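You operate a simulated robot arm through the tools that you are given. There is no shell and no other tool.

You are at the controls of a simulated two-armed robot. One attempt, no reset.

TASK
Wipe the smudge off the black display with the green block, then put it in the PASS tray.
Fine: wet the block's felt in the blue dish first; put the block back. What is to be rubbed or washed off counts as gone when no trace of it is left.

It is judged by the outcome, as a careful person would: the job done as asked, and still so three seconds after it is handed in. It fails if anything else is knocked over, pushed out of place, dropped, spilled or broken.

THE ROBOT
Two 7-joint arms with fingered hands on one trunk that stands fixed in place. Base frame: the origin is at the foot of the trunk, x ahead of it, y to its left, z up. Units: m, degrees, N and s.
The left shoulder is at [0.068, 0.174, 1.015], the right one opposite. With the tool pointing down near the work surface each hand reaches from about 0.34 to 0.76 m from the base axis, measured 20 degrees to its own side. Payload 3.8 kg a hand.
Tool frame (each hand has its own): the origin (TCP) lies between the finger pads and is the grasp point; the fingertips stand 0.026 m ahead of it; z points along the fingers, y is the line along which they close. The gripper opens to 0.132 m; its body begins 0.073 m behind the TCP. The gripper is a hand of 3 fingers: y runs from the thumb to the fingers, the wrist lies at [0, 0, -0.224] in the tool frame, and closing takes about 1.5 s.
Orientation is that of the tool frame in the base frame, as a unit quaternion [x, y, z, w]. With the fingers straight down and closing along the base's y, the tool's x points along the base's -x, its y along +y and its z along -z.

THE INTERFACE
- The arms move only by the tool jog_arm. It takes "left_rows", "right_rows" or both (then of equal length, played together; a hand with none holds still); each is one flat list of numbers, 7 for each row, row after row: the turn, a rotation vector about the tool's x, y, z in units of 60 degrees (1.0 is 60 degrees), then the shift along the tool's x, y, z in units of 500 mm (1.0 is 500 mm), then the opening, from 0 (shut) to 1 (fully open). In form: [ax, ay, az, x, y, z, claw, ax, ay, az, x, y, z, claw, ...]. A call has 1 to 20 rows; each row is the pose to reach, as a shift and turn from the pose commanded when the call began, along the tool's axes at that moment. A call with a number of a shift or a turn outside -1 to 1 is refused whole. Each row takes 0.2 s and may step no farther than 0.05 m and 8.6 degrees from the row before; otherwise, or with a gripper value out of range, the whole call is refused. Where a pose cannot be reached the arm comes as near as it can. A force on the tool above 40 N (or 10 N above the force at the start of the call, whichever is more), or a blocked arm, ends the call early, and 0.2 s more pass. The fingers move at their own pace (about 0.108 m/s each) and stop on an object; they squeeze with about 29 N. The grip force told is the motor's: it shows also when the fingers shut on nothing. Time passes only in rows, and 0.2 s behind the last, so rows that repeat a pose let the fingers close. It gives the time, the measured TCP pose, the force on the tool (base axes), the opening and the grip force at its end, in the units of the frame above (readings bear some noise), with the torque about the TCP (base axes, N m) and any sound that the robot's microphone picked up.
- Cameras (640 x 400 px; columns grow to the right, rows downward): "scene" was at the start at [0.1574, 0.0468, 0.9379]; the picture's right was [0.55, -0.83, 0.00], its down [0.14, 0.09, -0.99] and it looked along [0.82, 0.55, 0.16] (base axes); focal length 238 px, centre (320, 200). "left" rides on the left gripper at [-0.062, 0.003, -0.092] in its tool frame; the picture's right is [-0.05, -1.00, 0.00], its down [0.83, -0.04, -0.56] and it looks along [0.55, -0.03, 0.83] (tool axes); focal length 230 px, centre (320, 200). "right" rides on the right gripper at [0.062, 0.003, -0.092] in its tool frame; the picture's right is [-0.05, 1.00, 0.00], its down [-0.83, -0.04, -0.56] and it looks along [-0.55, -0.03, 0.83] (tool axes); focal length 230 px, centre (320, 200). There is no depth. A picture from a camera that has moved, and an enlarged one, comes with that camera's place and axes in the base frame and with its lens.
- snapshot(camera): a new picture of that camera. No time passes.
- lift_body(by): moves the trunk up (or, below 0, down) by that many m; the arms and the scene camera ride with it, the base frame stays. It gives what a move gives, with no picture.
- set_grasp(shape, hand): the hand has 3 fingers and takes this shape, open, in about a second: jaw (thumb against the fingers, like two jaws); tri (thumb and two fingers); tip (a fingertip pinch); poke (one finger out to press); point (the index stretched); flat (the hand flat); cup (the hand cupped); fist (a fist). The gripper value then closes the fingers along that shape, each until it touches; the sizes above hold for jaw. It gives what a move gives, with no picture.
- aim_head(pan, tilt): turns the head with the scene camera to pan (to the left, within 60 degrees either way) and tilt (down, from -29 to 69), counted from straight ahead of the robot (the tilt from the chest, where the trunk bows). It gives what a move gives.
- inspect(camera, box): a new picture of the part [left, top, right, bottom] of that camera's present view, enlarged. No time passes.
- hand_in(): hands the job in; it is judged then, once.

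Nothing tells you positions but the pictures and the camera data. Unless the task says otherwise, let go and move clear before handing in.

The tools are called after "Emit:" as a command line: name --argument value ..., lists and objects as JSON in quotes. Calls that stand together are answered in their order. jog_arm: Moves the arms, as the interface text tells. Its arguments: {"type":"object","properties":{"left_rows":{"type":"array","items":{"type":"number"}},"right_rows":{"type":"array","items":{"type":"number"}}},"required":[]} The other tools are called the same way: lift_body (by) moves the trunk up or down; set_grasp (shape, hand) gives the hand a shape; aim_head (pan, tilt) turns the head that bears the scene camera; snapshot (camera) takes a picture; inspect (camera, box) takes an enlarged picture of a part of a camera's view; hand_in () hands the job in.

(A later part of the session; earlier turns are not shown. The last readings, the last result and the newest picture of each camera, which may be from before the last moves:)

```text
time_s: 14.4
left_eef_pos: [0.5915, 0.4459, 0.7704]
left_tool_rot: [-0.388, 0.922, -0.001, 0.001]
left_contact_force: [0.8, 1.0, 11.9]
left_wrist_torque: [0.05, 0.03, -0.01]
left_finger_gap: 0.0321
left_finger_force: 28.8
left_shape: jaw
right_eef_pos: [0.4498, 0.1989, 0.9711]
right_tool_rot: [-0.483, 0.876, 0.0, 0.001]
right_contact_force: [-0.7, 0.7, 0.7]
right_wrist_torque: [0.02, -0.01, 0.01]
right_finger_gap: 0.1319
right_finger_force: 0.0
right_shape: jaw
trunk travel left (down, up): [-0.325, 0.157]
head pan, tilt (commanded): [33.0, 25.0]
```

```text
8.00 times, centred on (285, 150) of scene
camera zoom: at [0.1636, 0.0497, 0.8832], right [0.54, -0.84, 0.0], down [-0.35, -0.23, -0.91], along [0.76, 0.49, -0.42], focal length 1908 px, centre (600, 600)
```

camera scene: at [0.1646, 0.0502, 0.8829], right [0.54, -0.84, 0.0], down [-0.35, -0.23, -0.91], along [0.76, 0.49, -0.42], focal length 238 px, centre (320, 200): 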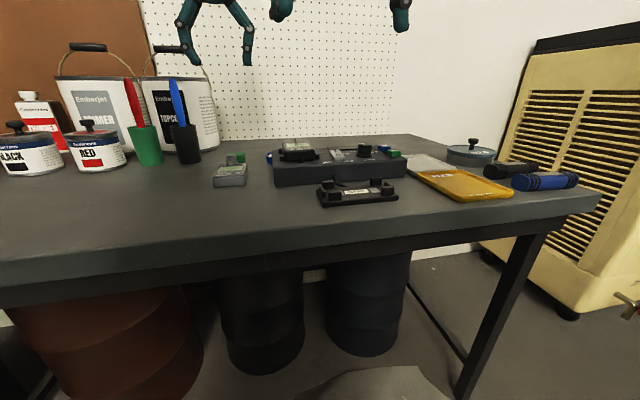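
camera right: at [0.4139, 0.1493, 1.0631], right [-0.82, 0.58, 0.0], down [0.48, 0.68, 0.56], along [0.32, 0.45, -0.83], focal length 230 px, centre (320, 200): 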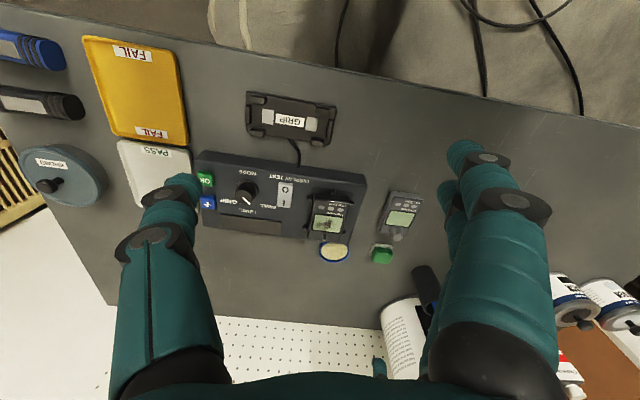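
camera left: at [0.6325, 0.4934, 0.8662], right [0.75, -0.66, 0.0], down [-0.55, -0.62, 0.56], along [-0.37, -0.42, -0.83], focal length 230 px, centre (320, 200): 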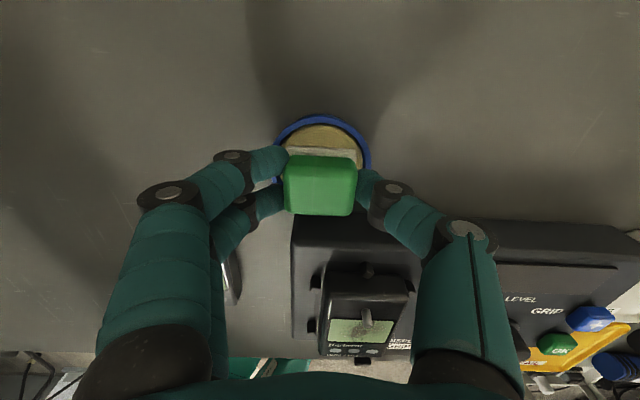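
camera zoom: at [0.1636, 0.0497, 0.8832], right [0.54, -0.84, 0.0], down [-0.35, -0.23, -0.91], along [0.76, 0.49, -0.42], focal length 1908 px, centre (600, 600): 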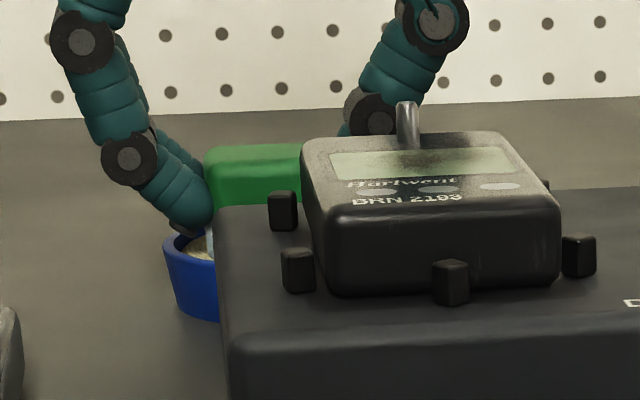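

The felt has turned bluish and is pressed on the pad with 12 N, so it appears wet. I'll hold it a moment, then lift clear and look at it.

Emit:
jog_arm --left_rows '[0, 0, 0, 0, 0, 0, 0, 0, 0, 0, 0, 0, 0, 0, 0, 0, 0, 0, 0, 0, 0, 0, 0, 0, 0, 0, -0.02, 0, 0, 0, 0, 0, 0, -0.06, 0, 0, 0, 0, 0, 0, -0.12, 0, 0, 0, 0, 0, 0, -0.17, 0, 0, 0, 0, 0, 0, -0.17, 0]'

Emit:
inspect --camera "scene" --box '[240, 90, 340, 180]'

Emit:
snapshot --camera "left"

Emit:
inspect --camera "right" --box '[290, 180, 410, 300]'

```text
time_s: 16.2
left_eef_pos: [0.5915, 0.4462, 0.8538]
left_tool_rot: [-0.387, 0.922, 0.0, 0.0]
left_contact_force: [0.3, -0.1, 0.5]
left_wrist_torque: [-0.02, 0.01, -0.02]
left_finger_gap: 0.032
left_finger_force: 29.2
left_shape: jaw
right_eef_pos: [0.4504, 0.1995, 0.9713]
right_tool_rot: [-0.482, 0.876, -0.001, 0.001]
right_contact_force: [0.4, -0.1, -0.6]
right_wrist_torque: [0.0, 0.04, 0.0]
right_finger_gap: 0.1318
right_finger_force: 0.1
right_shape: jaw
trunk travel left (down, up): [-0.325, 0.157]
head pan, tilt (commanded): [33.0, 25.0]
```

```text
4.44 times, centred on (290, 135) of scene
camera zoom: at [0.1642, 0.0502, 0.883], right [0.54, -0.84, 0.0], down [-0.35, -0.23, -0.91], along [0.76, 0.49, -0.42], focal length 1060 px, centre (453, 489)
```

zoom: 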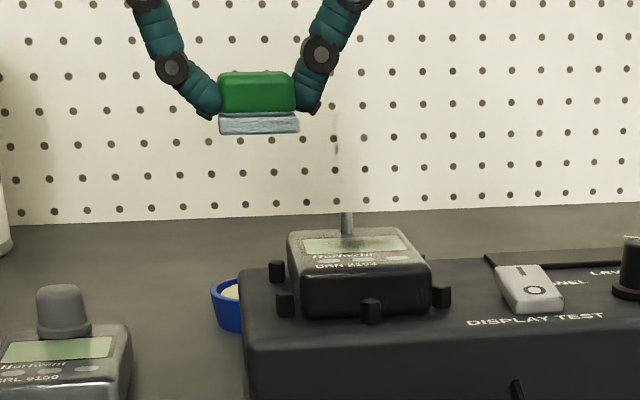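

```text
taken
camera left: at [0.633, 0.4931, 0.9451], right [0.75, -0.66, 0.0], down [-0.55, -0.62, 0.56], along [-0.37, -0.42, -0.83], focal length 230 px, centre (320, 200)
```

left: 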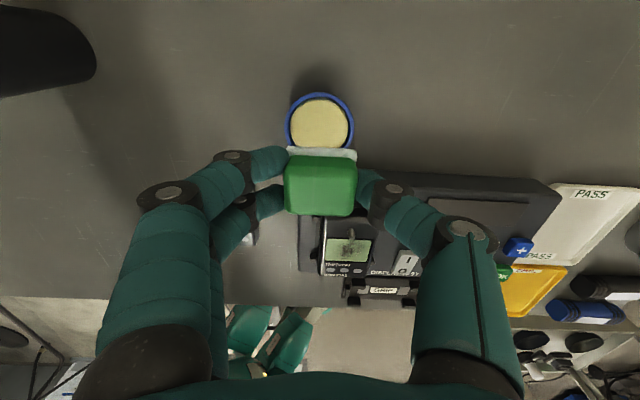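

```text
3.33 times, centred on (350, 240) of right
camera zoom: at [0.4135, 0.1494, 1.0633], right [-0.82, 0.58, 0.0], down [0.48, 0.68, 0.56], along [0.32, 0.45, -0.83], focal length 767 px, centre (220, 67)
```

zoom: 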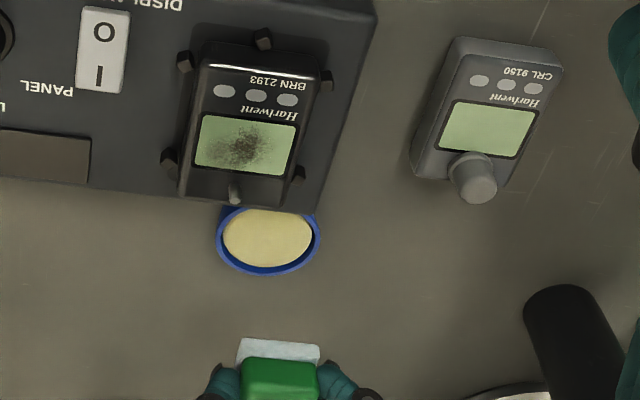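

The felt is clearly wet and blue-tinted, the dish stayed in place, and the block is still level. I'll zoom in to fix the display's position relative to the hand before wiping.

Emit:
inspect --camera "left" --box '[290, 190, 430, 310]'

Emit:
inspect --camera "right" --box '[300, 180, 380, 250]'

```text
3.33 times, centred on (360, 250) of left
camera zoom: at [0.633, 0.4931, 0.9451], right [0.75, -0.66, 0.0], down [-0.55, -0.62, 0.56], along [-0.37, -0.42, -0.83], focal length 767 px, centre (187, 33)
```

zoom: 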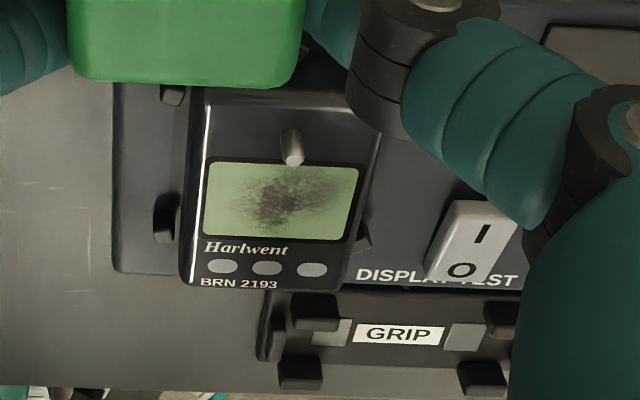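

```text
5.71 times, centred on (340, 215) of right
camera zoom: at [0.4135, 0.1494, 1.0633], right [-0.82, 0.58, 0.0], down [0.48, 0.68, 0.56], along [0.32, 0.45, -0.83], focal length 1315 px, centre (206, 114)
```

zoom: 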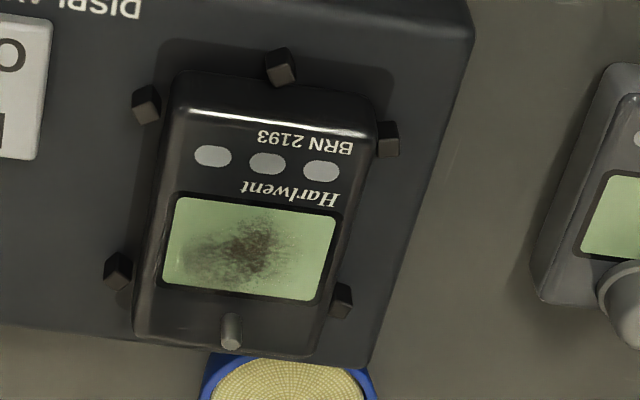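

The display centre fuses to about (0.5405, 0.3455, z 0.779). A thin 11 mm stem stands about 26 mm beyond the centre, so I'll keep the strokes clear of it. I'll move the block above the display first.

Emit:
jog_arm --left_rows '[0, 0, 0, 0.055, -0.017, 0, 0, 0, 0, 0, 0.11, -0.034, 0, 0, 0, 0, 0, 0.165, -0.051, 0, 0, 0, 0, 0, 0.2, -0.062, 0, 0, 0, 0, 0, 0.211, -0.067, 0, 0, 0, 0, 0, 0.211, -0.067, 0, 0]'

Emit:
inspect --camera "scene" --box '[240, 90, 360, 180]'

Emit:
snapshot --camera "left"

Emit:
inspect --camera "right" --box '[290, 160, 400, 260]'

```text
time_s: 17.6
left_eef_pos: [0.5407, 0.347, 0.855]
left_tool_rot: [-0.387, 0.922, 0.0, 0.0]
left_contact_force: [0.9, -0.3, -0.1]
left_wrist_torque: [0.0, -0.01, 0.01]
left_finger_gap: 0.032
left_finger_force: 28.9
left_shape: jaw
right_eef_pos: [0.4496, 0.2001, 0.9712]
right_tool_rot: [-0.483, 0.876, -0.001, 0.0]
right_contact_force: [-0.6, 0.2, 0.2]
right_wrist_torque: [-0.01, -0.01, -0.02]
right_finger_gap: 0.132
right_finger_force: 0.0
right_shape: jaw
trunk travel left (down, up): [-0.325, 0.157]
head pan, tilt (commanded): [33.0, 25.0]
```

```text
4.44 times, centred on (300, 135) of scene
camera zoom: at [0.1642, 0.0502, 0.883], right [0.54, -0.84, 0.0], down [-0.35, -0.23, -0.91], along [0.76, 0.49, -0.42], focal length 1060 px, centre (409, 489)
```

zoom: 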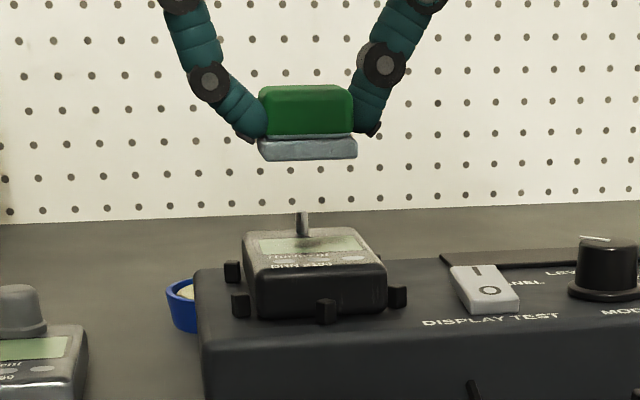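

```text
taken
camera left: at [0.5826, 0.3936, 0.9457], right [0.75, -0.66, 0.0], down [-0.55, -0.62, 0.56], along [-0.37, -0.42, -0.83], focal length 230 px, centre (320, 200)
```

left: 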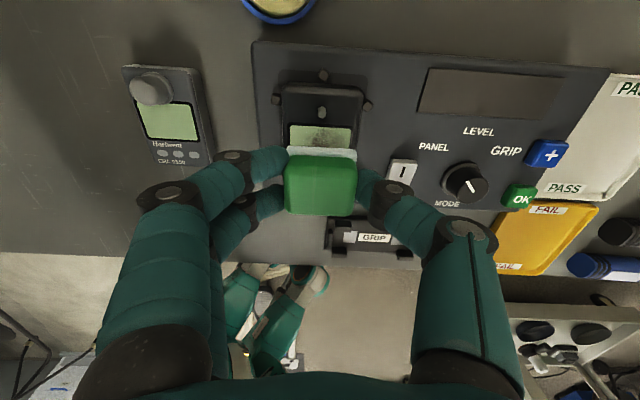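

```text
4.00 times, centred on (345, 210) of right
camera zoom: at [0.4134, 0.1493, 1.0634], right [-0.82, 0.58, 0.0], down [0.48, 0.68, 0.56], along [0.32, 0.45, -0.83], focal length 920 px, centre (220, 160)
```

zoom: 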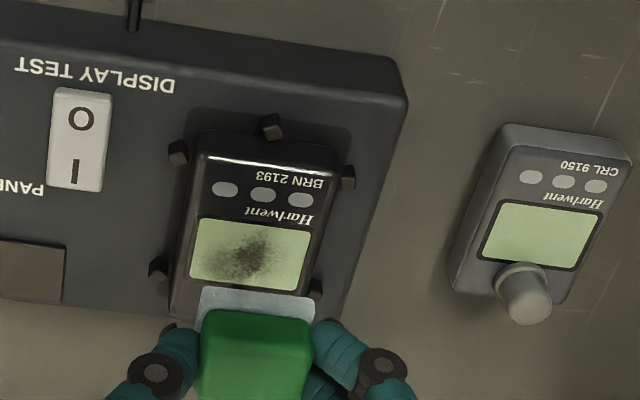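

The block is over the meter. A zoom from the hand camera will give the display's offset from the block directly in the tool frame.

Emit:
inspect --camera "left" --box '[250, 60, 390, 220]'

Emit:
inspect --camera "scene" --box '[265, 105, 345, 165]'

```text
2.50 times, centred on (320, 140) of left
camera zoom: at [0.5826, 0.3936, 0.9457], right [0.75, -0.66, 0.0], down [-0.55, -0.62, 0.56], along [-0.37, -0.42, -0.83], focal length 575 px, centre (320, 350)
```

zoom: 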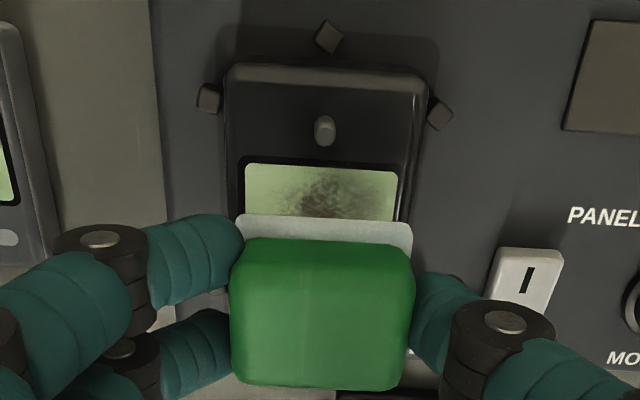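

```text
6.67 times, centred on (305, 135) of scene
camera zoom: at [0.1642, 0.0502, 0.883], right [0.54, -0.84, 0.0], down [-0.35, -0.23, -0.91], along [0.76, 0.49, -0.42], focal length 1590 px, centre (420, 633)
```

zoom: 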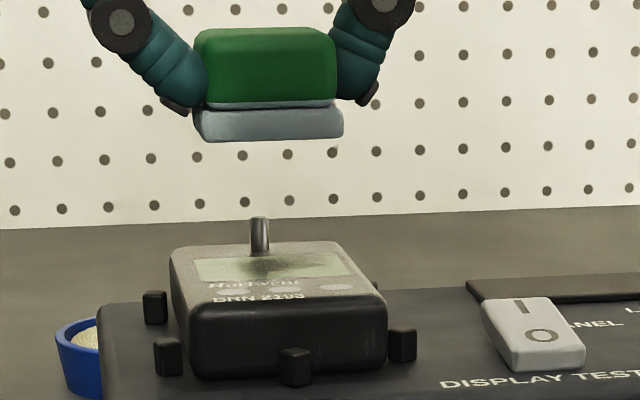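

The display is centred under the felt within about 1 mm and aligned in yaw. I'll lower to a few millimetres above its face.

Emit:
jog_arm --left_rows '[0, 0, 0, 0, 0, 0.03, 0, 0, 0, 0, 0, 0, 0.055, 0, 0, 0, 0, 0, 0, 0.062, 0, 0, 0, 0, 0, 0, 0.065, 0]'

Emit:
inspect --camera "scene" --box '[265, 115, 345, 175]'

Emit:
inspect --camera "right" --box '[290, 170, 390, 260]'

```text
time_s: 18.6
left_eef_pos: [0.5418, 0.3469, 0.8216]
left_tool_rot: [-0.387, 0.922, 0.001, -0.001]
left_contact_force: [-0.7, -0.1, 0.2]
left_wrist_torque: [0.0, -0.03, 0.02]
left_finger_gap: 0.032
left_finger_force: 29.0
left_shape: jaw
right_eef_pos: [0.4507, 0.2001, 0.9712]
right_tool_rot: [-0.481, 0.877, 0.0, 0.002]
right_contact_force: [-0.1, 0.0, -0.5]
right_wrist_torque: [-0.01, 0.02, 0.02]
right_finger_gap: 0.1318
right_finger_force: 0.0
right_shape: jaw
trunk travel left (down, up): [-0.325, 0.157]
head pan, tilt (commanded): [33.0, 25.0]
```

```text
6.67 times, centred on (305, 145) of scene
camera zoom: at [0.1642, 0.0502, 0.883], right [0.54, -0.84, 0.0], down [-0.35, -0.23, -0.91], along [0.76, 0.49, -0.42], focal length 1590 px, centre (420, 567)
```

zoom: 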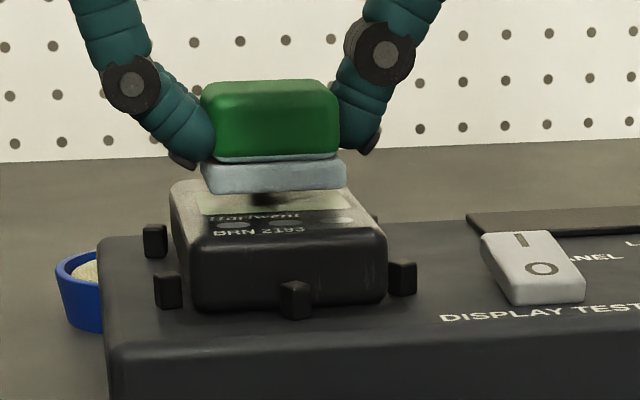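

```text
4.44 times, centred on (340, 215) of right
camera zoom: at [0.4134, 0.1493, 1.0634], right [-0.82, 0.58, 0.0], down [0.48, 0.68, 0.56], along [0.32, 0.45, -0.83], focal length 1022 px, centre (231, 133)
```

zoom: 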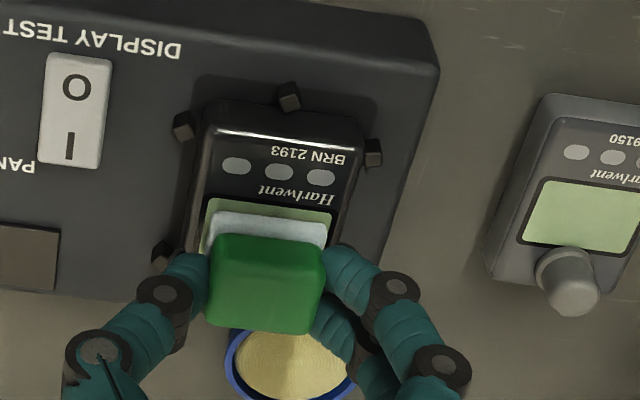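

The felt hovers a few millimetres above the display, with the fingers clear of the tabs and stem. I'll creep down until light contact.

Emit:
jog_arm --left_rows '[0, 0, 0, 0, 0, 0.003, 0, 0, 0, 0, 0, 0, 0.006, 0, 0, 0, 0, 0, 0, 0.009, 0, 0, 0, 0, 0, 0, 0.009, 0]'

```text
time_s: 19.6
left_eef_pos: [0.5411, 0.3478, 0.8171]
left_tool_rot: [-0.388, 0.922, 0.0, 0.0]
left_contact_force: [0.4, -0.9, -0.5]
left_wrist_torque: [-0.04, 0.01, -0.01]
left_finger_gap: 0.0322
left_finger_force: 29.1
left_shape: jaw
right_eef_pos: [0.4491, 0.1992, 0.9713]
right_tool_rot: [-0.482, 0.876, -0.001, 0.002]
right_contact_force: [-0.2, 0.2, -0.1]
right_wrist_torque: [0.0, 0.01, -0.02]
right_finger_gap: 0.1318
right_finger_force: 0.0
right_shape: jaw
trunk travel left (down, up): [-0.325, 0.157]
head pan, tilt (commanded): [33.0, 25.0]
```

Emit:
jog_arm --left_rows '[0, 0, 0, 0, 0, 0.002, 0, 0, 0, 0, 0, 0, 0.004, 0, 0, 0, 0, 0, 0, 0.004, 0]'

```text
time_s: 20.4
left_eef_pos: [0.5425, 0.3483, 0.8149]
left_tool_rot: [-0.388, 0.922, 0.0, 0.001]
left_contact_force: [0.6, 0.0, 7.3]
left_wrist_torque: [0.01, 0.04, 0.0]
left_finger_gap: 0.0321
left_finger_force: 28.8
left_shape: jaw
right_eef_pos: [0.4476, 0.1996, 0.9707]
right_tool_rot: [-0.482, 0.876, 0.0, 0.001]
right_contact_force: [0.5, -0.5, 0.7]
right_wrist_torque: [0.01, -0.04, 0.01]
right_finger_gap: 0.132
right_finger_force: 0.1
right_shape: jaw
trunk travel left (down, up): [-0.325, 0.157]
head pan, tilt (commanded): [33.0, 25.0]
```

Contact is steady at 7 N. I'll rub with short strokes along the display, staying clear of the stem.

Emit:
jog_arm --left_rows '[0, 0, 0, 0, 0.012, 0, 0, 0, 0, 0, 0, 0.024, 0, 0, 0, 0, 0, 0, 0.012, 0, 0, 0, 0, 0, 0, 0, 0, 0, 0, 0, 0, 0, -0.014, 0, 0, 0, 0, 0, 0, 0, 0, 0, 0, 0, 0, 0, 0.012, 0, 0, 0, 0, 0, 0, 0.024, 0, 0, 0, 0, 0, 0, 0.012, 0, 0, 0, 0, 0, 0, 0, 0, 0, 0, 0, 0, 0, -0.014, 0, 0, 0, 0, 0, 0, 0, 0, 0]'

Emit:
inspect --camera "right" --box '[290, 170, 390, 260]'

Emit:
inspect --camera "scene" --box '[265, 115, 345, 175]'

```text
time_s: 23.0
left_eef_pos: [0.5435, 0.3458, 0.8158]
left_tool_rot: [-0.387, 0.922, -0.001, 0.001]
left_contact_force: [3.6, -2.2, 10.0]
left_wrist_torque: [-0.02, 0.01, -0.01]
left_finger_gap: 0.0324
left_finger_force: 29.2
left_shape: jaw
right_eef_pos: [0.4504, 0.1996, 0.9714]
right_tool_rot: [-0.482, 0.876, 0.0, 0.001]
right_contact_force: [0.1, 0.4, 0.9]
right_wrist_torque: [0.03, 0.0, 0.01]
right_finger_gap: 0.1319
right_finger_force: 0.1
right_shape: jaw
trunk travel left (down, up): [-0.325, 0.157]
head pan, tilt (commanded): [33.0, 25.0]
```

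```text
4.44 times, centred on (340, 215) of right
camera zoom: at [0.4128, 0.1488, 1.0637], right [-0.82, 0.58, 0.0], down [0.48, 0.68, 0.56], along [0.32, 0.45, -0.83], focal length 1022 px, centre (231, 133)
```

zoom: 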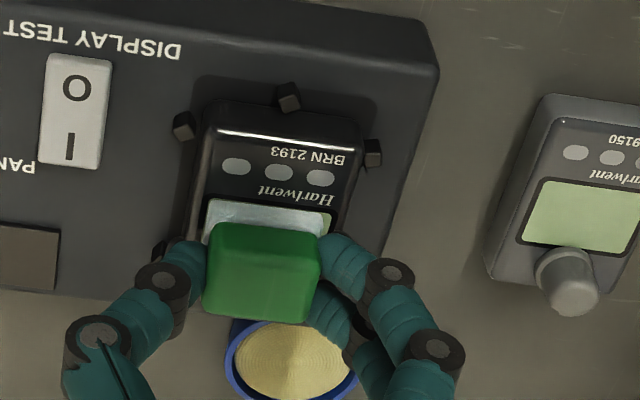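

```text
6.67 times, centred on (305, 145) of scene
camera zoom: at [0.1637, 0.0497, 0.8832], right [0.54, -0.84, 0.0], down [-0.35, -0.23, -0.91], along [0.76, 0.49, -0.42], focal length 1590 px, centre (420, 567)
```

zoom: 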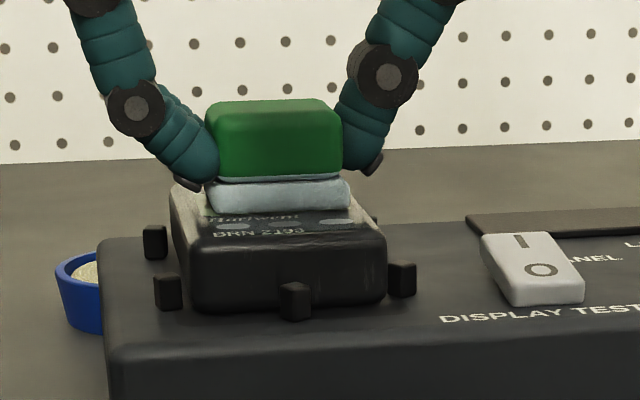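

Everything stayed in place under the strokes, at about 10 N. I'll now do passes offset toward the far and near edges of the display to cover all of it.

Emit:
jog_arm --left_rows '[0, 0, 0, -0.008, 0, 0, 0, 0, 0, 0, -0.008, 0.012, 0, 0, 0, 0, 0, -0.008, 0.024, 0, 0, 0, 0, 0, -0.008, 0.012, 0, 0, 0, 0, 0, -0.008, 0, 0, 0, 0, 0, 0, -0.008, -0.012, 0, 0, 0, 0, 0, -0.008, 0, 0, 0, 0, 0, 0, 0, 0, 0, 0, 0, 0, 0, 0.01, 0, 0, 0, 0, 0, 0, 0.01, 0.012, 0, 0, 0, 0, 0, 0.01, 0.024, 0, 0, 0, 0, 0, 0.01, 0.012, 0, 0, 0, 0, 0, 0.01, 0, 0, 0, 0, 0, 0, 0.01, -0.018, 0, 0, 0, 0, 0, 0.01, 0, 0, 0, 0, 0, 0, 0, 0, 0, 0, 0, 0, 0, 0, 0.016, 0, 0, 0, 0, 0, 0, -0.014, 0, 0, 0, 0, 0, 0, 0, 0, 0]'

Emit:
inspect --camera "right" --box '[290, 170, 390, 260]'

```text
time_s: 27.0
left_eef_pos: [0.5428, 0.3456, 0.8147]
left_tool_rot: [-0.388, 0.922, -0.001, 0.0]
left_contact_force: [1.9, -1.3, 7.0]
left_wrist_torque: [-0.03, 0.01, -0.01]
left_finger_gap: 0.0321
left_finger_force: 29.4
left_shape: jaw
right_eef_pos: [0.4505, 0.1993, 0.9711]
right_tool_rot: [-0.481, 0.876, -0.001, 0.001]
right_contact_force: [0.6, -0.8, 0.2]
right_wrist_torque: [0.0, 0.0, -0.03]
right_finger_gap: 0.1318
right_finger_force: 0.1
right_shape: jaw
trunk travel left (down, up): [-0.325, 0.157]
head pan, tilt (commanded): [33.0, 25.0]
```

```text
4.44 times, centred on (340, 215) of right
camera zoom: at [0.4129, 0.149, 1.0636], right [-0.82, 0.58, 0.0], down [0.48, 0.68, 0.56], along [0.32, 0.45, -0.83], focal length 1022 px, centre (231, 133)
```

zoom: 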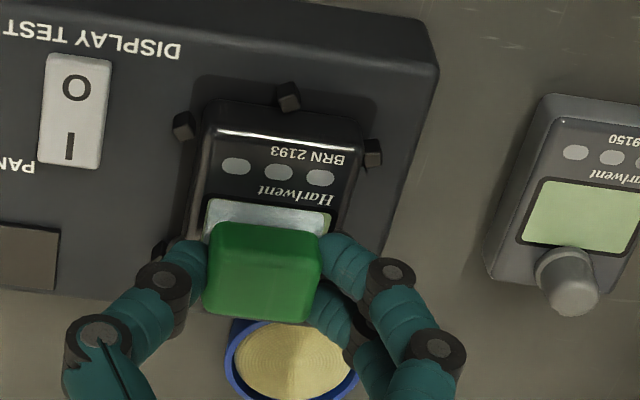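

Passes are done in all three lanes. I'll lift straight up and move back so I can look at the display.

Emit:
jog_arm --left_rows '[0, 0, 0, 0, 0, -0.02, 0, 0, 0, 0, 0, 0, -0.05, 0, 0, 0, 0, 0, 0, -0.09, 0, 0, 0, 0, -0.05, 0.01, -0.09, 0, 0, 0, 0, -0.11, 0.02, -0.09, 0, 0, 0, 0, -0.17, 0.03, -0.09, 0, 0, 0, 0, -0.211, 0.067, -0.09, 0, 0, 0, 0, -0.211, 0.067, -0.09, 0]'

Emit:
inspect --camera "right" --box '[300, 180, 380, 250]'

Emit:
inspect --camera "left" --box '[290, 180, 430, 310]'

Emit:
inspect --camera "scene" --box '[250, 100, 340, 175]'

```text
time_s: 28.8
left_eef_pos: [0.5918, 0.4463, 0.8601]
left_tool_rot: [-0.387, 0.922, 0.0, 0.0]
left_contact_force: [-0.3, 0.1, -0.1]
left_wrist_torque: [0.0, 0.01, 0.01]
left_finger_gap: 0.0323
left_finger_force: 28.6
left_shape: jaw
right_eef_pos: [0.4509, 0.2003, 0.9709]
right_tool_rot: [-0.481, 0.877, -0.001, 0.0]
right_contact_force: [0.2, 0.6, -0.7]
right_wrist_torque: [0.01, -0.01, -0.02]
right_finger_gap: 0.1322
right_finger_force: 0.0
right_shape: jaw
trunk travel left (down, up): [-0.325, 0.157]
head pan, tilt (commanded): [33.0, 25.0]
```

```text
5.71 times, centred on (340, 215) of right
camera zoom: at [0.4134, 0.1492, 1.0633], right [-0.82, 0.58, 0.0], down [0.48, 0.68, 0.56], along [0.32, 0.45, -0.83], focal length 1315 px, centre (206, 114)
```

zoom: 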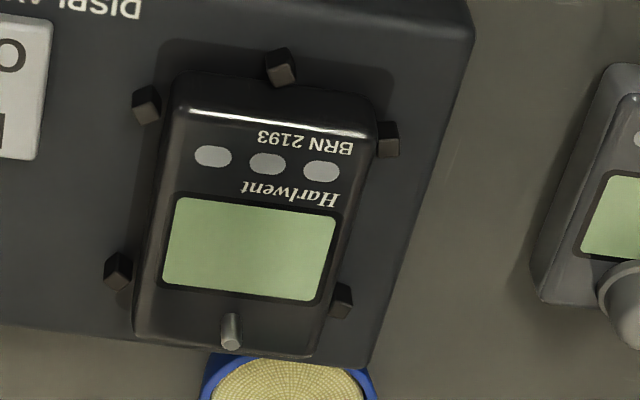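

```text
3.08 times, centred on (360, 245) of left
camera zoom: at [0.6338, 0.4934, 0.9516], right [0.75, -0.66, 0.0], down [-0.55, -0.62, 0.56], along [-0.37, -0.42, -0.83], focal length 708 px, centre (197, 62)
```

zoom: 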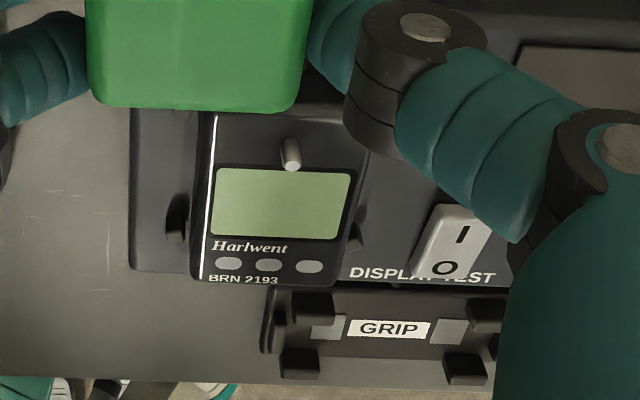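

```text
5.33 times, centred on (295, 138) of scene
camera zoom: at [0.1642, 0.0501, 0.883], right [0.54, -0.84, 0.0], down [-0.35, -0.23, -0.91], along [0.76, 0.49, -0.42], focal length 1272 px, centre (453, 533)
```

zoom: 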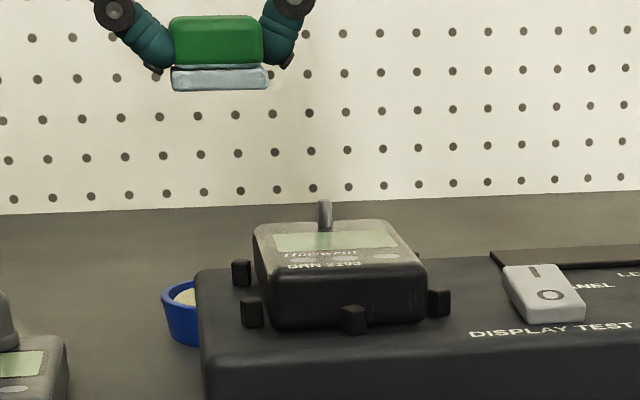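

The display looks clean from both sides. I'll take maximum zooms to make sure no faint trace remains.

Emit:
inspect --camera "right" --box '[325, 210, 355, 235]'

Emit:
inspect --camera "left" --box '[325, 228, 375, 268]'

```text
16.00 times, centred on (340, 222) of right
camera zoom: at [0.4134, 0.1492, 1.0633], right [-0.82, 0.58, 0.0], down [0.48, 0.68, 0.56], along [0.32, 0.45, -0.83], focal length 3681 px, centre (0, -160)
```

zoom: 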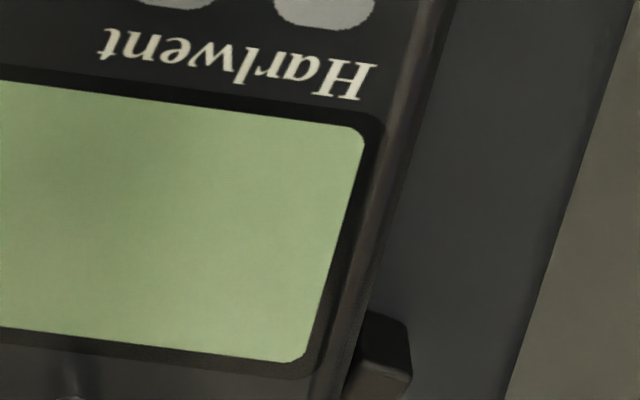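

```text
10.00 times, centred on (350, 248) of left
camera zoom: at [0.6338, 0.4934, 0.9516], right [0.75, -0.66, 0.0], down [-0.55, -0.62, 0.56], along [-0.37, -0.42, -0.83], focal length 2301 px, centre (20, -280)
```

zoom: 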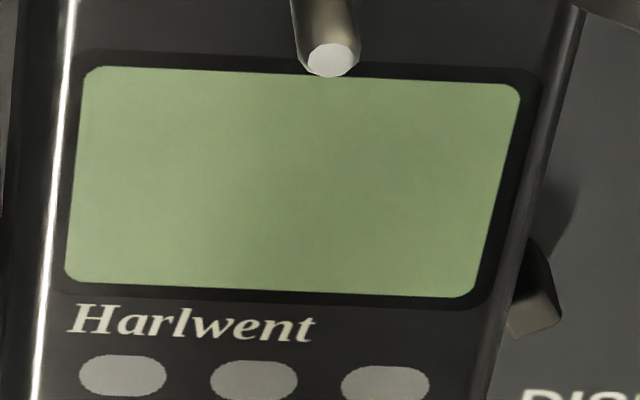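

It looks almost clean, but I think I see very faint shading in the middle. I'll compare with the rest of the display and with the clean gray meter's screen at the same zoom.

Emit:
inspect --camera "right" --box '[324, 206, 348, 226]'

Emit:
inspect --camera "right" --box '[325, 218, 345, 235]'

Emit:
inspect --camera "right" --box '[385, 205, 420, 232]'

Emit:
inspect --camera "left" --box '[330, 232, 355, 252]'

Emit:
inspect --camera "left" --box '[345, 238, 372, 260]'

```text
16.00 times, centred on (336, 216) of right
camera zoom: at [0.4134, 0.1492, 1.0633], right [-0.82, 0.58, 0.0], down [0.48, 0.68, 0.56], along [0.32, 0.45, -0.83], focal length 3681 px, centre (64, -56)
```

zoom: 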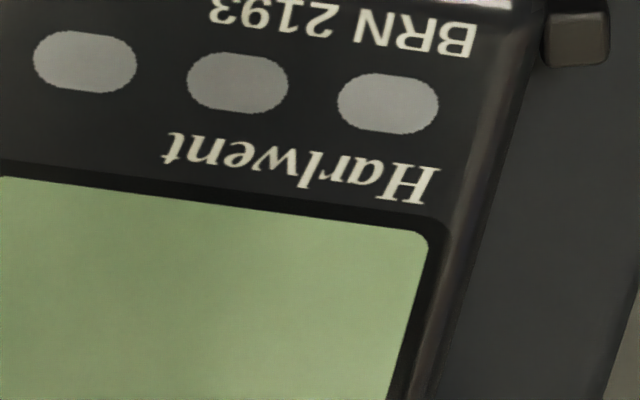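

```text
16.00 times, centred on (335, 226) of right
camera zoom: at [0.4134, 0.1492, 1.0633], right [-0.82, 0.58, 0.0], down [0.48, 0.68, 0.56], along [0.32, 0.45, -0.83], focal length 3681 px, centre (80, -224)
```

zoom: 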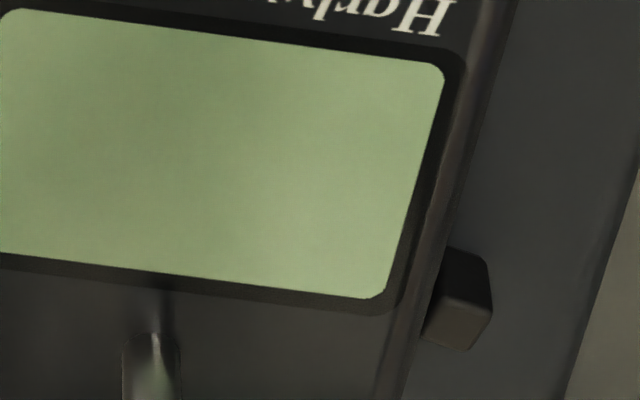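

```text
14.81 times, centred on (402, 218) of right
camera zoom: at [0.4134, 0.1492, 1.0633], right [-0.82, 0.58, 0.0], down [0.48, 0.68, 0.56], along [0.32, 0.45, -0.83], focal length 3408 px, centre (-902, -74)
```

zoom: 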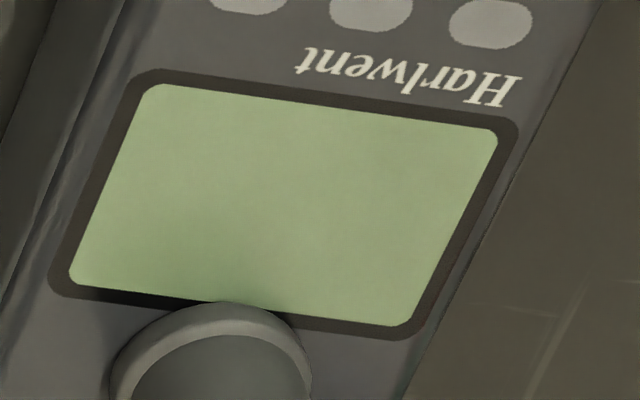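

```text
16.00 times, centred on (342, 242) of left
camera zoom: at [0.6338, 0.4934, 0.9516], right [0.75, -0.66, 0.0], down [-0.55, -0.62, 0.56], along [-0.37, -0.42, -0.83], focal length 3681 px, centre (-40, -472)
```

zoom: 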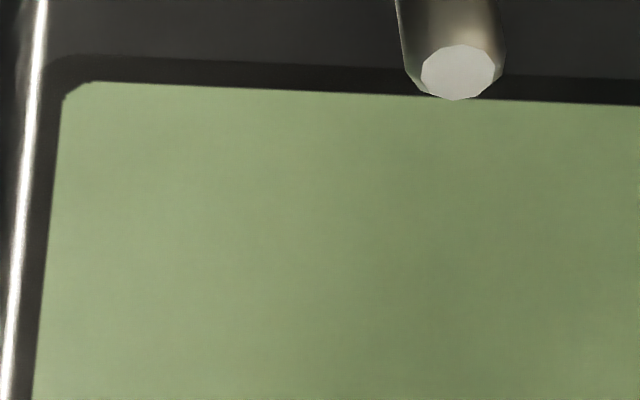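

```text
16.00 times, centred on (358, 249) of left
camera zoom: at [0.6338, 0.4934, 0.9516], right [0.75, -0.66, 0.0], down [-0.55, -0.62, 0.56], along [-0.37, -0.42, -0.83], focal length 3681 px, centre (-296, -584)
```

zoom: 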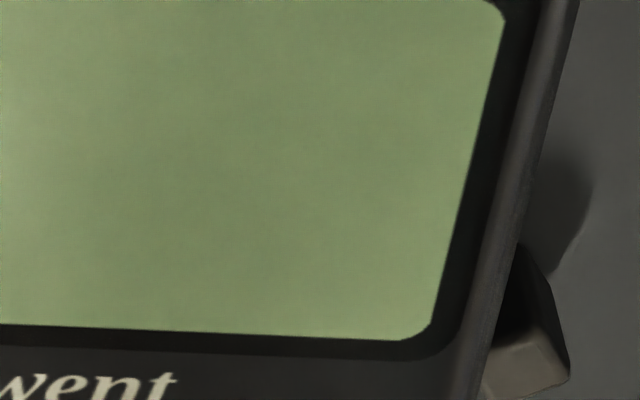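

There may be a very faint residual shade, or just the hand's soft shadow. A second thorough wipe is cheap, so I'll go back down at the same pressure and repeat the strokes.

Emit:
jog_arm --left_rows '[0, 0, 0, 0.06, -0.02, 0, 0, 0, 0, 0, 0.12, -0.04, 0, 0, 0, 0, 0, 0.18, -0.06, 0, 0, 0, 0, 0, 0.211, -0.067, 0, 0, 0, 0, 0, 0.211, -0.067, 0.04, 0, 0, 0, 0, 0.211, -0.067, 0.07, 0, 0, 0, 0, 0.211, -0.067, 0.082, 0, 0, 0, 0, 0.211, -0.067, 0.087, 0, 0, 0, 0, 0.211, -0.067, 0.09, 0, 0, 0, 0, 0.211, -0.067, 0.09, 0]'

```text
time_s: 31.0
left_eef_pos: [0.5417, 0.3472, 0.8155]
left_tool_rot: [-0.387, 0.922, -0.001, 0.0]
left_contact_force: [0.6, 0.5, 5.4]
left_wrist_torque: [0.03, 0.01, -0.01]
left_finger_gap: 0.0321
left_finger_force: 28.4
left_shape: jaw
right_eef_pos: [0.4498, 0.1989, 0.971]
right_tool_rot: [-0.482, 0.876, -0.001, 0.002]
right_contact_force: [-1.0, -0.9, -0.1]
right_wrist_torque: [0.01, -0.01, 0.0]
right_finger_gap: 0.132
right_finger_force: 0.2
right_shape: jaw
trunk travel left (down, up): [-0.325, 0.157]
head pan, tilt (commanded): [33.0, 25.0]
```

Emit:
jog_arm --left_rows '[0, 0, 0, 0, 0.012, 0.001, 0, 0, 0, 0, 0, 0.026, 0.001, 0, 0, 0, 0, 0, 0.012, 0.001, 0, 0, 0, 0, 0, -0.014, 0.001, 0, 0, 0, 0, 0, 0.006, 0.001, 0, 0, 0, 0, 0, 0.026, 0.001, 0, 0, 0, 0, -0.008, 0.012, 0.001, 0, 0, 0, 0, -0.008, -0.012, 0.001, 0, 0, 0, 0, -0.008, 0.006, 0.001, 0, 0, 0, 0, -0.008, 0.026, 0.001, 0, 0, 0, 0, 0, 0.012, 0.001, 0, 0, 0, 0, 0, -0.014, 0.001, 0, 0, 0, 0, 0.01, 0, 0.001, 0, 0, 0, 0, 0.01, 0.024, 0.001, 0, 0, 0, 0, 0.01, 0, 0.001, 0, 0, 0, 0, 0.01, -0.018, 0.001, 0, 0, 0, 0, 0, 0, 0.001, 0, 0, 0, 0, 0, 0.024, 0.001, 0, 0, 0, 0, 0, -0.014, 0.001, 0, 0, 0, 0, 0, 0, 0.001, 0]'

Emit:
jog_arm --left_rows '[0, 0, 0, 0, 0.012, 0, 0, 0, 0, 0, -0.006, 0.012, 0, 0, 0, 0, 0, 0.008, 0.012, 0, 0, 0, 0, 0, -0.006, 0.012, 0, 0, 0, 0, 0, 0, 0, 0, 0, 0, 0, 0, -0.006, -0.008, 0, 0, 0, 0, 0, 0.008, -0.008, 0, 0, 0, 0, 0, -0.006, -0.008, 0, 0, 0, 0, 0, 0, 0, 0, 0, 0, 0, 0, 0, 0, -0.02, 0, 0, 0, 0, 0, 0, -0.05, 0, 0, 0, 0, 0, 0, -0.09, 0, 0, 0, 0, -0.05, 0.01, -0.12, 0, 0, 0, 0, -0.11, 0.04, -0.12, 0, 0, 0, 0, -0.17, 0.08, -0.12, 0, 0, 0, 0, -0.199, 0.14, -0.12, 0, 0, 0, 0, -0.199, 0.21, -0.12, 0, 0, 0, 0, -0.199, 0.259, -0.12, 0, 0, 0, 0, -0.199, 0.259, -0.12, 0]'

Emit:
inspect --camera "right" --box '[325, 206, 360, 235]'

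Emit:
inspect --camera "right" --box '[300, 180, 430, 280]'

Emit:
snapshot --camera "left"

Emit:
snapshot --camera "scene"

```text
time_s: 35.2
left_eef_pos: [0.5407, 0.3461, 0.8146]
left_tool_rot: [-0.388, 0.922, -0.001, 0.0]
left_contact_force: [2.6, -2.6, 9.9]
left_wrist_torque: [-0.02, -0.05, -0.01]
left_finger_gap: 0.0324
left_finger_force: 28.5
left_shape: jaw
right_eef_pos: [0.4491, 0.1983, 0.9703]
right_tool_rot: [-0.482, 0.876, -0.001, 0.001]
right_contact_force: [-0.5, -0.3, 0.2]
right_wrist_torque: [-0.03, 0.03, -0.01]
right_finger_gap: 0.132
right_finger_force: 0.0
right_shape: jaw
trunk travel left (down, up): [-0.325, 0.157]
head pan, tilt (commanded): [33.0, 25.0]
```

```text
time_s: 39.2
left_eef_pos: [0.5198, 0.5086, 0.8733]
left_tool_rot: [-0.389, 0.921, -0.001, 0.0]
left_contact_force: [-0.2, -0.6, -0.2]
left_wrist_torque: [0.0, -0.04, 0.0]
left_finger_gap: 0.0325
left_finger_force: 28.5
left_shape: jaw
right_eef_pos: [0.4496, 0.2003, 0.9711]
right_tool_rot: [-0.482, 0.876, -0.002, 0.001]
right_contact_force: [-0.1, 0.1, 0.1]
right_wrist_torque: [0.05, 0.03, 0.01]
right_finger_gap: 0.1321
right_finger_force: 0.1
right_shape: jaw
trunk travel left (down, up): [-0.325, 0.157]
head pan, tilt (commanded): [33.0, 25.0]
```

```text
13.79 times, centred on (342, 220) of right
camera zoom: at [0.4134, 0.1493, 1.0633], right [-0.82, 0.58, 0.0], down [0.48, 0.68, 0.56], along [0.32, 0.45, -0.83], focal length 3173 px, centre (10, -83)
```

zoom: 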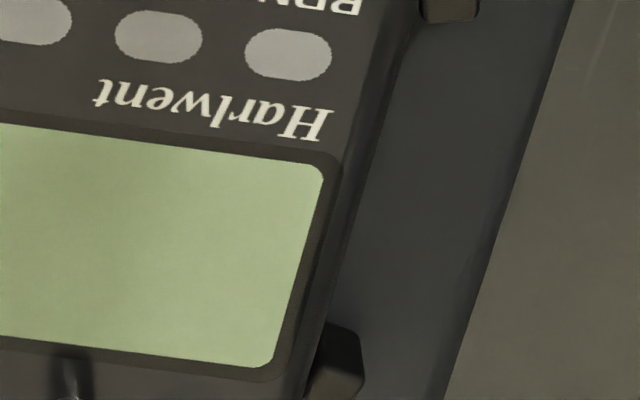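

```text
4.00 times, centred on (365, 230) of right
camera zoom: at [0.4134, 0.1493, 1.0633], right [-0.82, 0.58, 0.0], down [0.48, 0.68, 0.56], along [0.32, 0.45, -0.83], focal length 920 px, centre (140, 80)
```

zoom: 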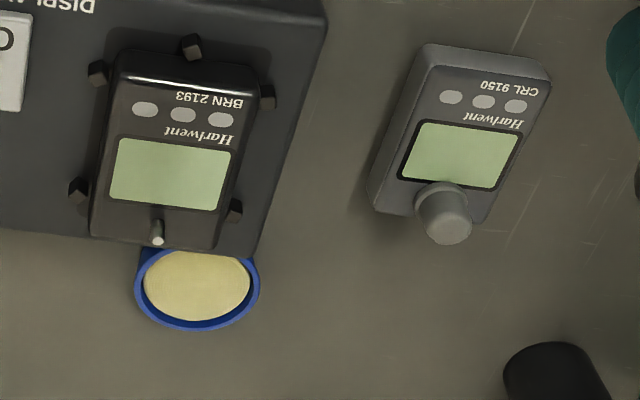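

```text
taken
camera left: at [0.5608, 0.5555, 0.9653], right [0.75, -0.66, 0.0], down [-0.55, -0.62, 0.56], along [-0.37, -0.42, -0.83], focal length 230 px, centre (320, 200)
```

left: 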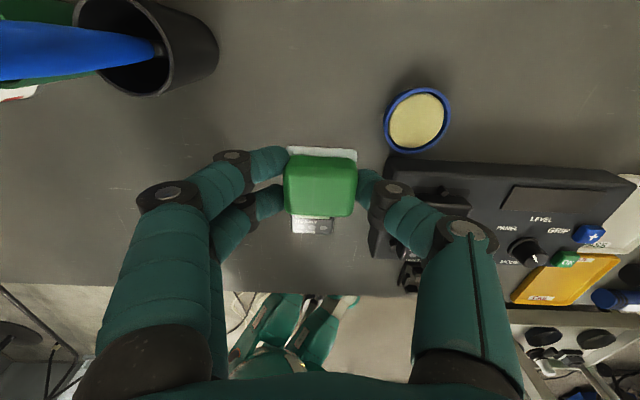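

```text
taken
camera scene: at [0.1642, 0.0502, 0.883], right [0.54, -0.84, 0.0], down [-0.35, -0.23, -0.91], along [0.76, 0.49, -0.42], focal length 238 px, centre (320, 200)
```

scene: 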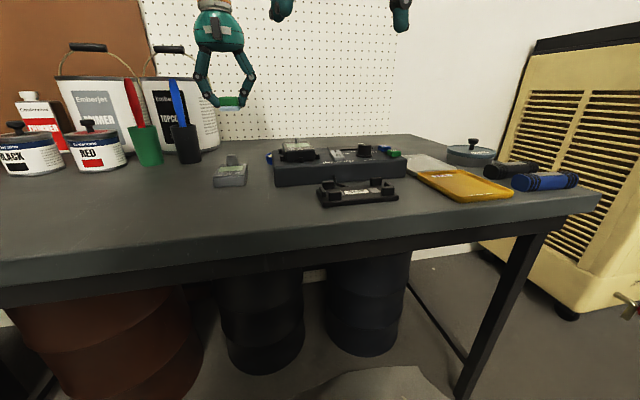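

The display is now uniformly clean and matches the gray meter's screen. The block is right above its home spot, so I'll lower it along the path I lifted it from.

Emit:
jog_arm --left_rows '[0, 0, 0, 0, 0.002, 0.06, 0, 0, 0, 0, 0, 0.002, 0.12, 0, 0, 0, 0, 0, 0.002, 0.18, 0, 0, 0, 0, 0, 0.002, 0.215, 0, 0, 0, 0, 0, 0.002, 0.228, 0, 0, 0, 0, 0, 0.002, 0.234, 0, 0, 0, 0, 0, 0.002, 0.234, 0]'

Emit:
inspect --camera "right" --box '[340, 210, 430, 280]'

```text
time_s: 40.8
left_eef_pos: [0.5193, 0.5102, 0.7571]
left_tool_rot: [-0.388, 0.922, 0.0, 0.001]
left_contact_force: [0.0, -0.3, 0.3]
left_wrist_torque: [-0.02, 0.0, -0.01]
left_finger_gap: 0.0324
left_finger_force: 29.4
left_shape: jaw
right_eef_pos: [0.4499, 0.1996, 0.9706]
right_tool_rot: [-0.482, 0.876, 0.0, 0.0]
right_contact_force: [-0.3, -0.3, 0.2]
right_wrist_torque: [0.01, 0.02, 0.04]
right_finger_gap: 0.1319
right_finger_force: 0.1
right_shape: jaw
trunk travel left (down, up): [-0.325, 0.157]
head pan, tilt (commanded): [33.0, 25.0]
```

```text
5.71 times, centred on (385, 245) of right
camera zoom: at [0.4134, 0.1493, 1.0634], right [-0.82, 0.58, 0.0], down [0.48, 0.68, 0.56], along [0.32, 0.45, -0.83], focal length 1315 px, centre (-51, -57)
```

zoom: 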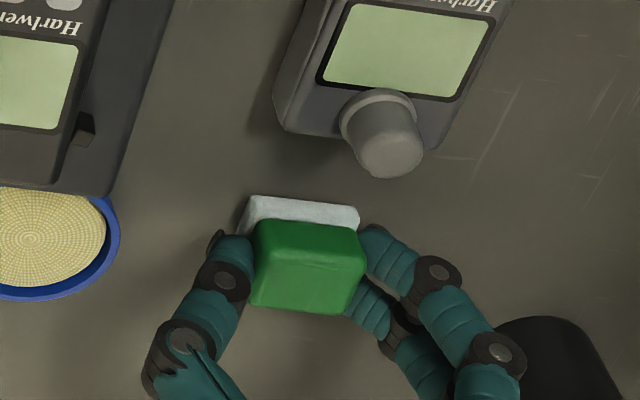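

Emit:
jog_arm --left_rows '[0, 0, 0, 0, 0, 0.003, 0, 0, 0, 0, 0, 0, 0.005, 0, 0, 0, 0, 0, 0, 0.005, 0]'

```text
time_s: 41.6
left_eef_pos: [0.5186, 0.5082, 0.7542]
left_tool_rot: [-0.388, 0.922, 0.0, -0.001]
left_contact_force: [0.2, -0.2, -1.0]
left_wrist_torque: [-0.01, -0.02, 0.0]
left_finger_gap: 0.0325
left_finger_force: 29.1
left_shape: jaw
right_eef_pos: [0.4495, 0.2002, 0.9705]
right_tool_rot: [-0.482, 0.876, -0.001, 0.0]
right_contact_force: [-0.4, 0.4, -0.7]
right_wrist_torque: [-0.03, 0.03, 0.01]
right_finger_gap: 0.1319
right_finger_force: 0.0
right_shape: jaw
trunk travel left (down, up): [-0.325, 0.157]
head pan, tilt (commanded): [33.0, 25.0]
```

No contact yet at the original height, so the block probably slid up slightly in the grip. I'll lower a little more until it touches.

Emit:
jog_arm --left_rows '[0, 0, 0, 0, 0, 0.0012, 0, 0, 0, 0, 0, 0, 0.0024, 0, 0, 0, 0, 0, 0, 0.0024, 0]'

```text
time_s: 42.4
left_eef_pos: [0.5196, 0.5096, 0.7532]
left_tool_rot: [-0.387, 0.922, 0.0, 0.0]
left_contact_force: [-0.8, 0.8, 1.0]
left_wrist_torque: [-0.03, 0.0, 0.02]
left_finger_gap: 0.0324
left_finger_force: 29.2
left_shape: jaw
right_eef_pos: [0.45, 0.1991, 0.9706]
right_tool_rot: [-0.482, 0.876, 0.0, 0.001]
right_contact_force: [0.1, -0.1, 0.3]
right_wrist_torque: [0.02, -0.04, 0.02]
right_finger_gap: 0.1318
right_finger_force: 0.2
right_shape: jaw
trunk travel left (down, up): [-0.325, 0.157]
head pan, tilt (commanded): [33.0, 25.0]
```

Emit:
jog_arm --left_rows '[0, 0, 0, 0, 0, 0.001, 0, 0, 0, 0, 0, 0, 0.002, 0, 0, 0, 0, 0, 0, 0.002, 0]'

Emit:
inspect --camera "right" --box '[340, 210, 430, 280]'

Emit:
inspect --camera "left" --box '[220, 100, 420, 230]'

```text
time_s: 43.2
left_eef_pos: [0.5177, 0.5099, 0.7536]
left_tool_rot: [-0.388, 0.922, -0.001, 0.001]
left_contact_force: [0.6, -0.6, 4.7]
left_wrist_torque: [0.0, 0.05, -0.02]
left_finger_gap: 0.0322
left_finger_force: 28.8
left_shape: jaw
right_eef_pos: [0.4486, 0.2002, 0.97]
right_tool_rot: [-0.482, 0.876, 0.0, 0.001]
right_contact_force: [0.2, 0.1, 0.3]
right_wrist_torque: [0.0, -0.03, 0.01]
right_finger_gap: 0.1321
right_finger_force: 0.0
right_shape: jaw
trunk travel left (down, up): [-0.325, 0.157]
head pan, tilt (commanded): [33.0, 25.0]
```

```text
5.71 times, centred on (385, 245) of right
camera zoom: at [0.4131, 0.149, 1.0636], right [-0.82, 0.58, 0.0], down [0.48, 0.68, 0.56], along [0.32, 0.45, -0.83], focal length 1315 px, centre (-51, -57)
```

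zoom: 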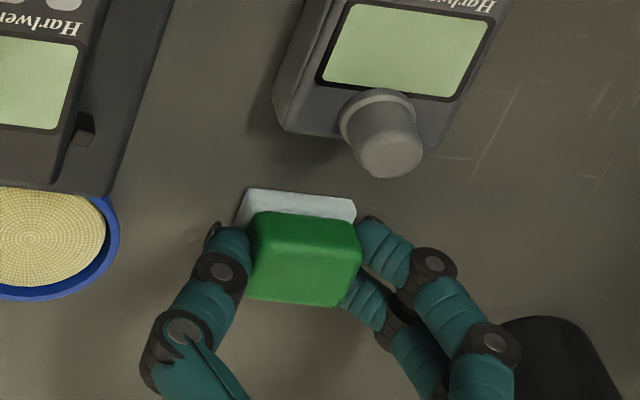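

```text
3.08 times, centred on (320, 165) of left
camera zoom: at [0.5597, 0.5563, 0.8446], right [0.75, -0.66, 0.0], down [-0.55, -0.62, 0.55], along [-0.37, -0.42, -0.83], focal length 708 px, centre (320, 308)
```

zoom: 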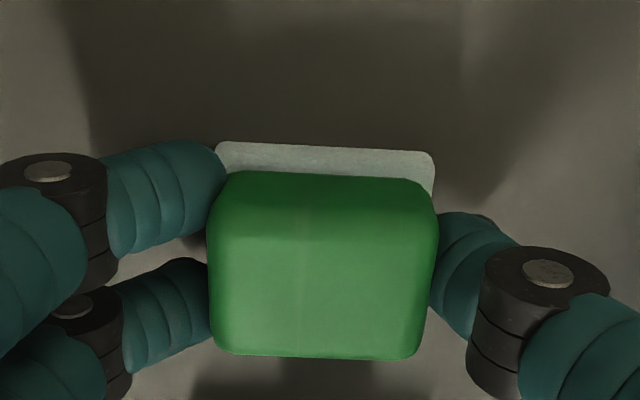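

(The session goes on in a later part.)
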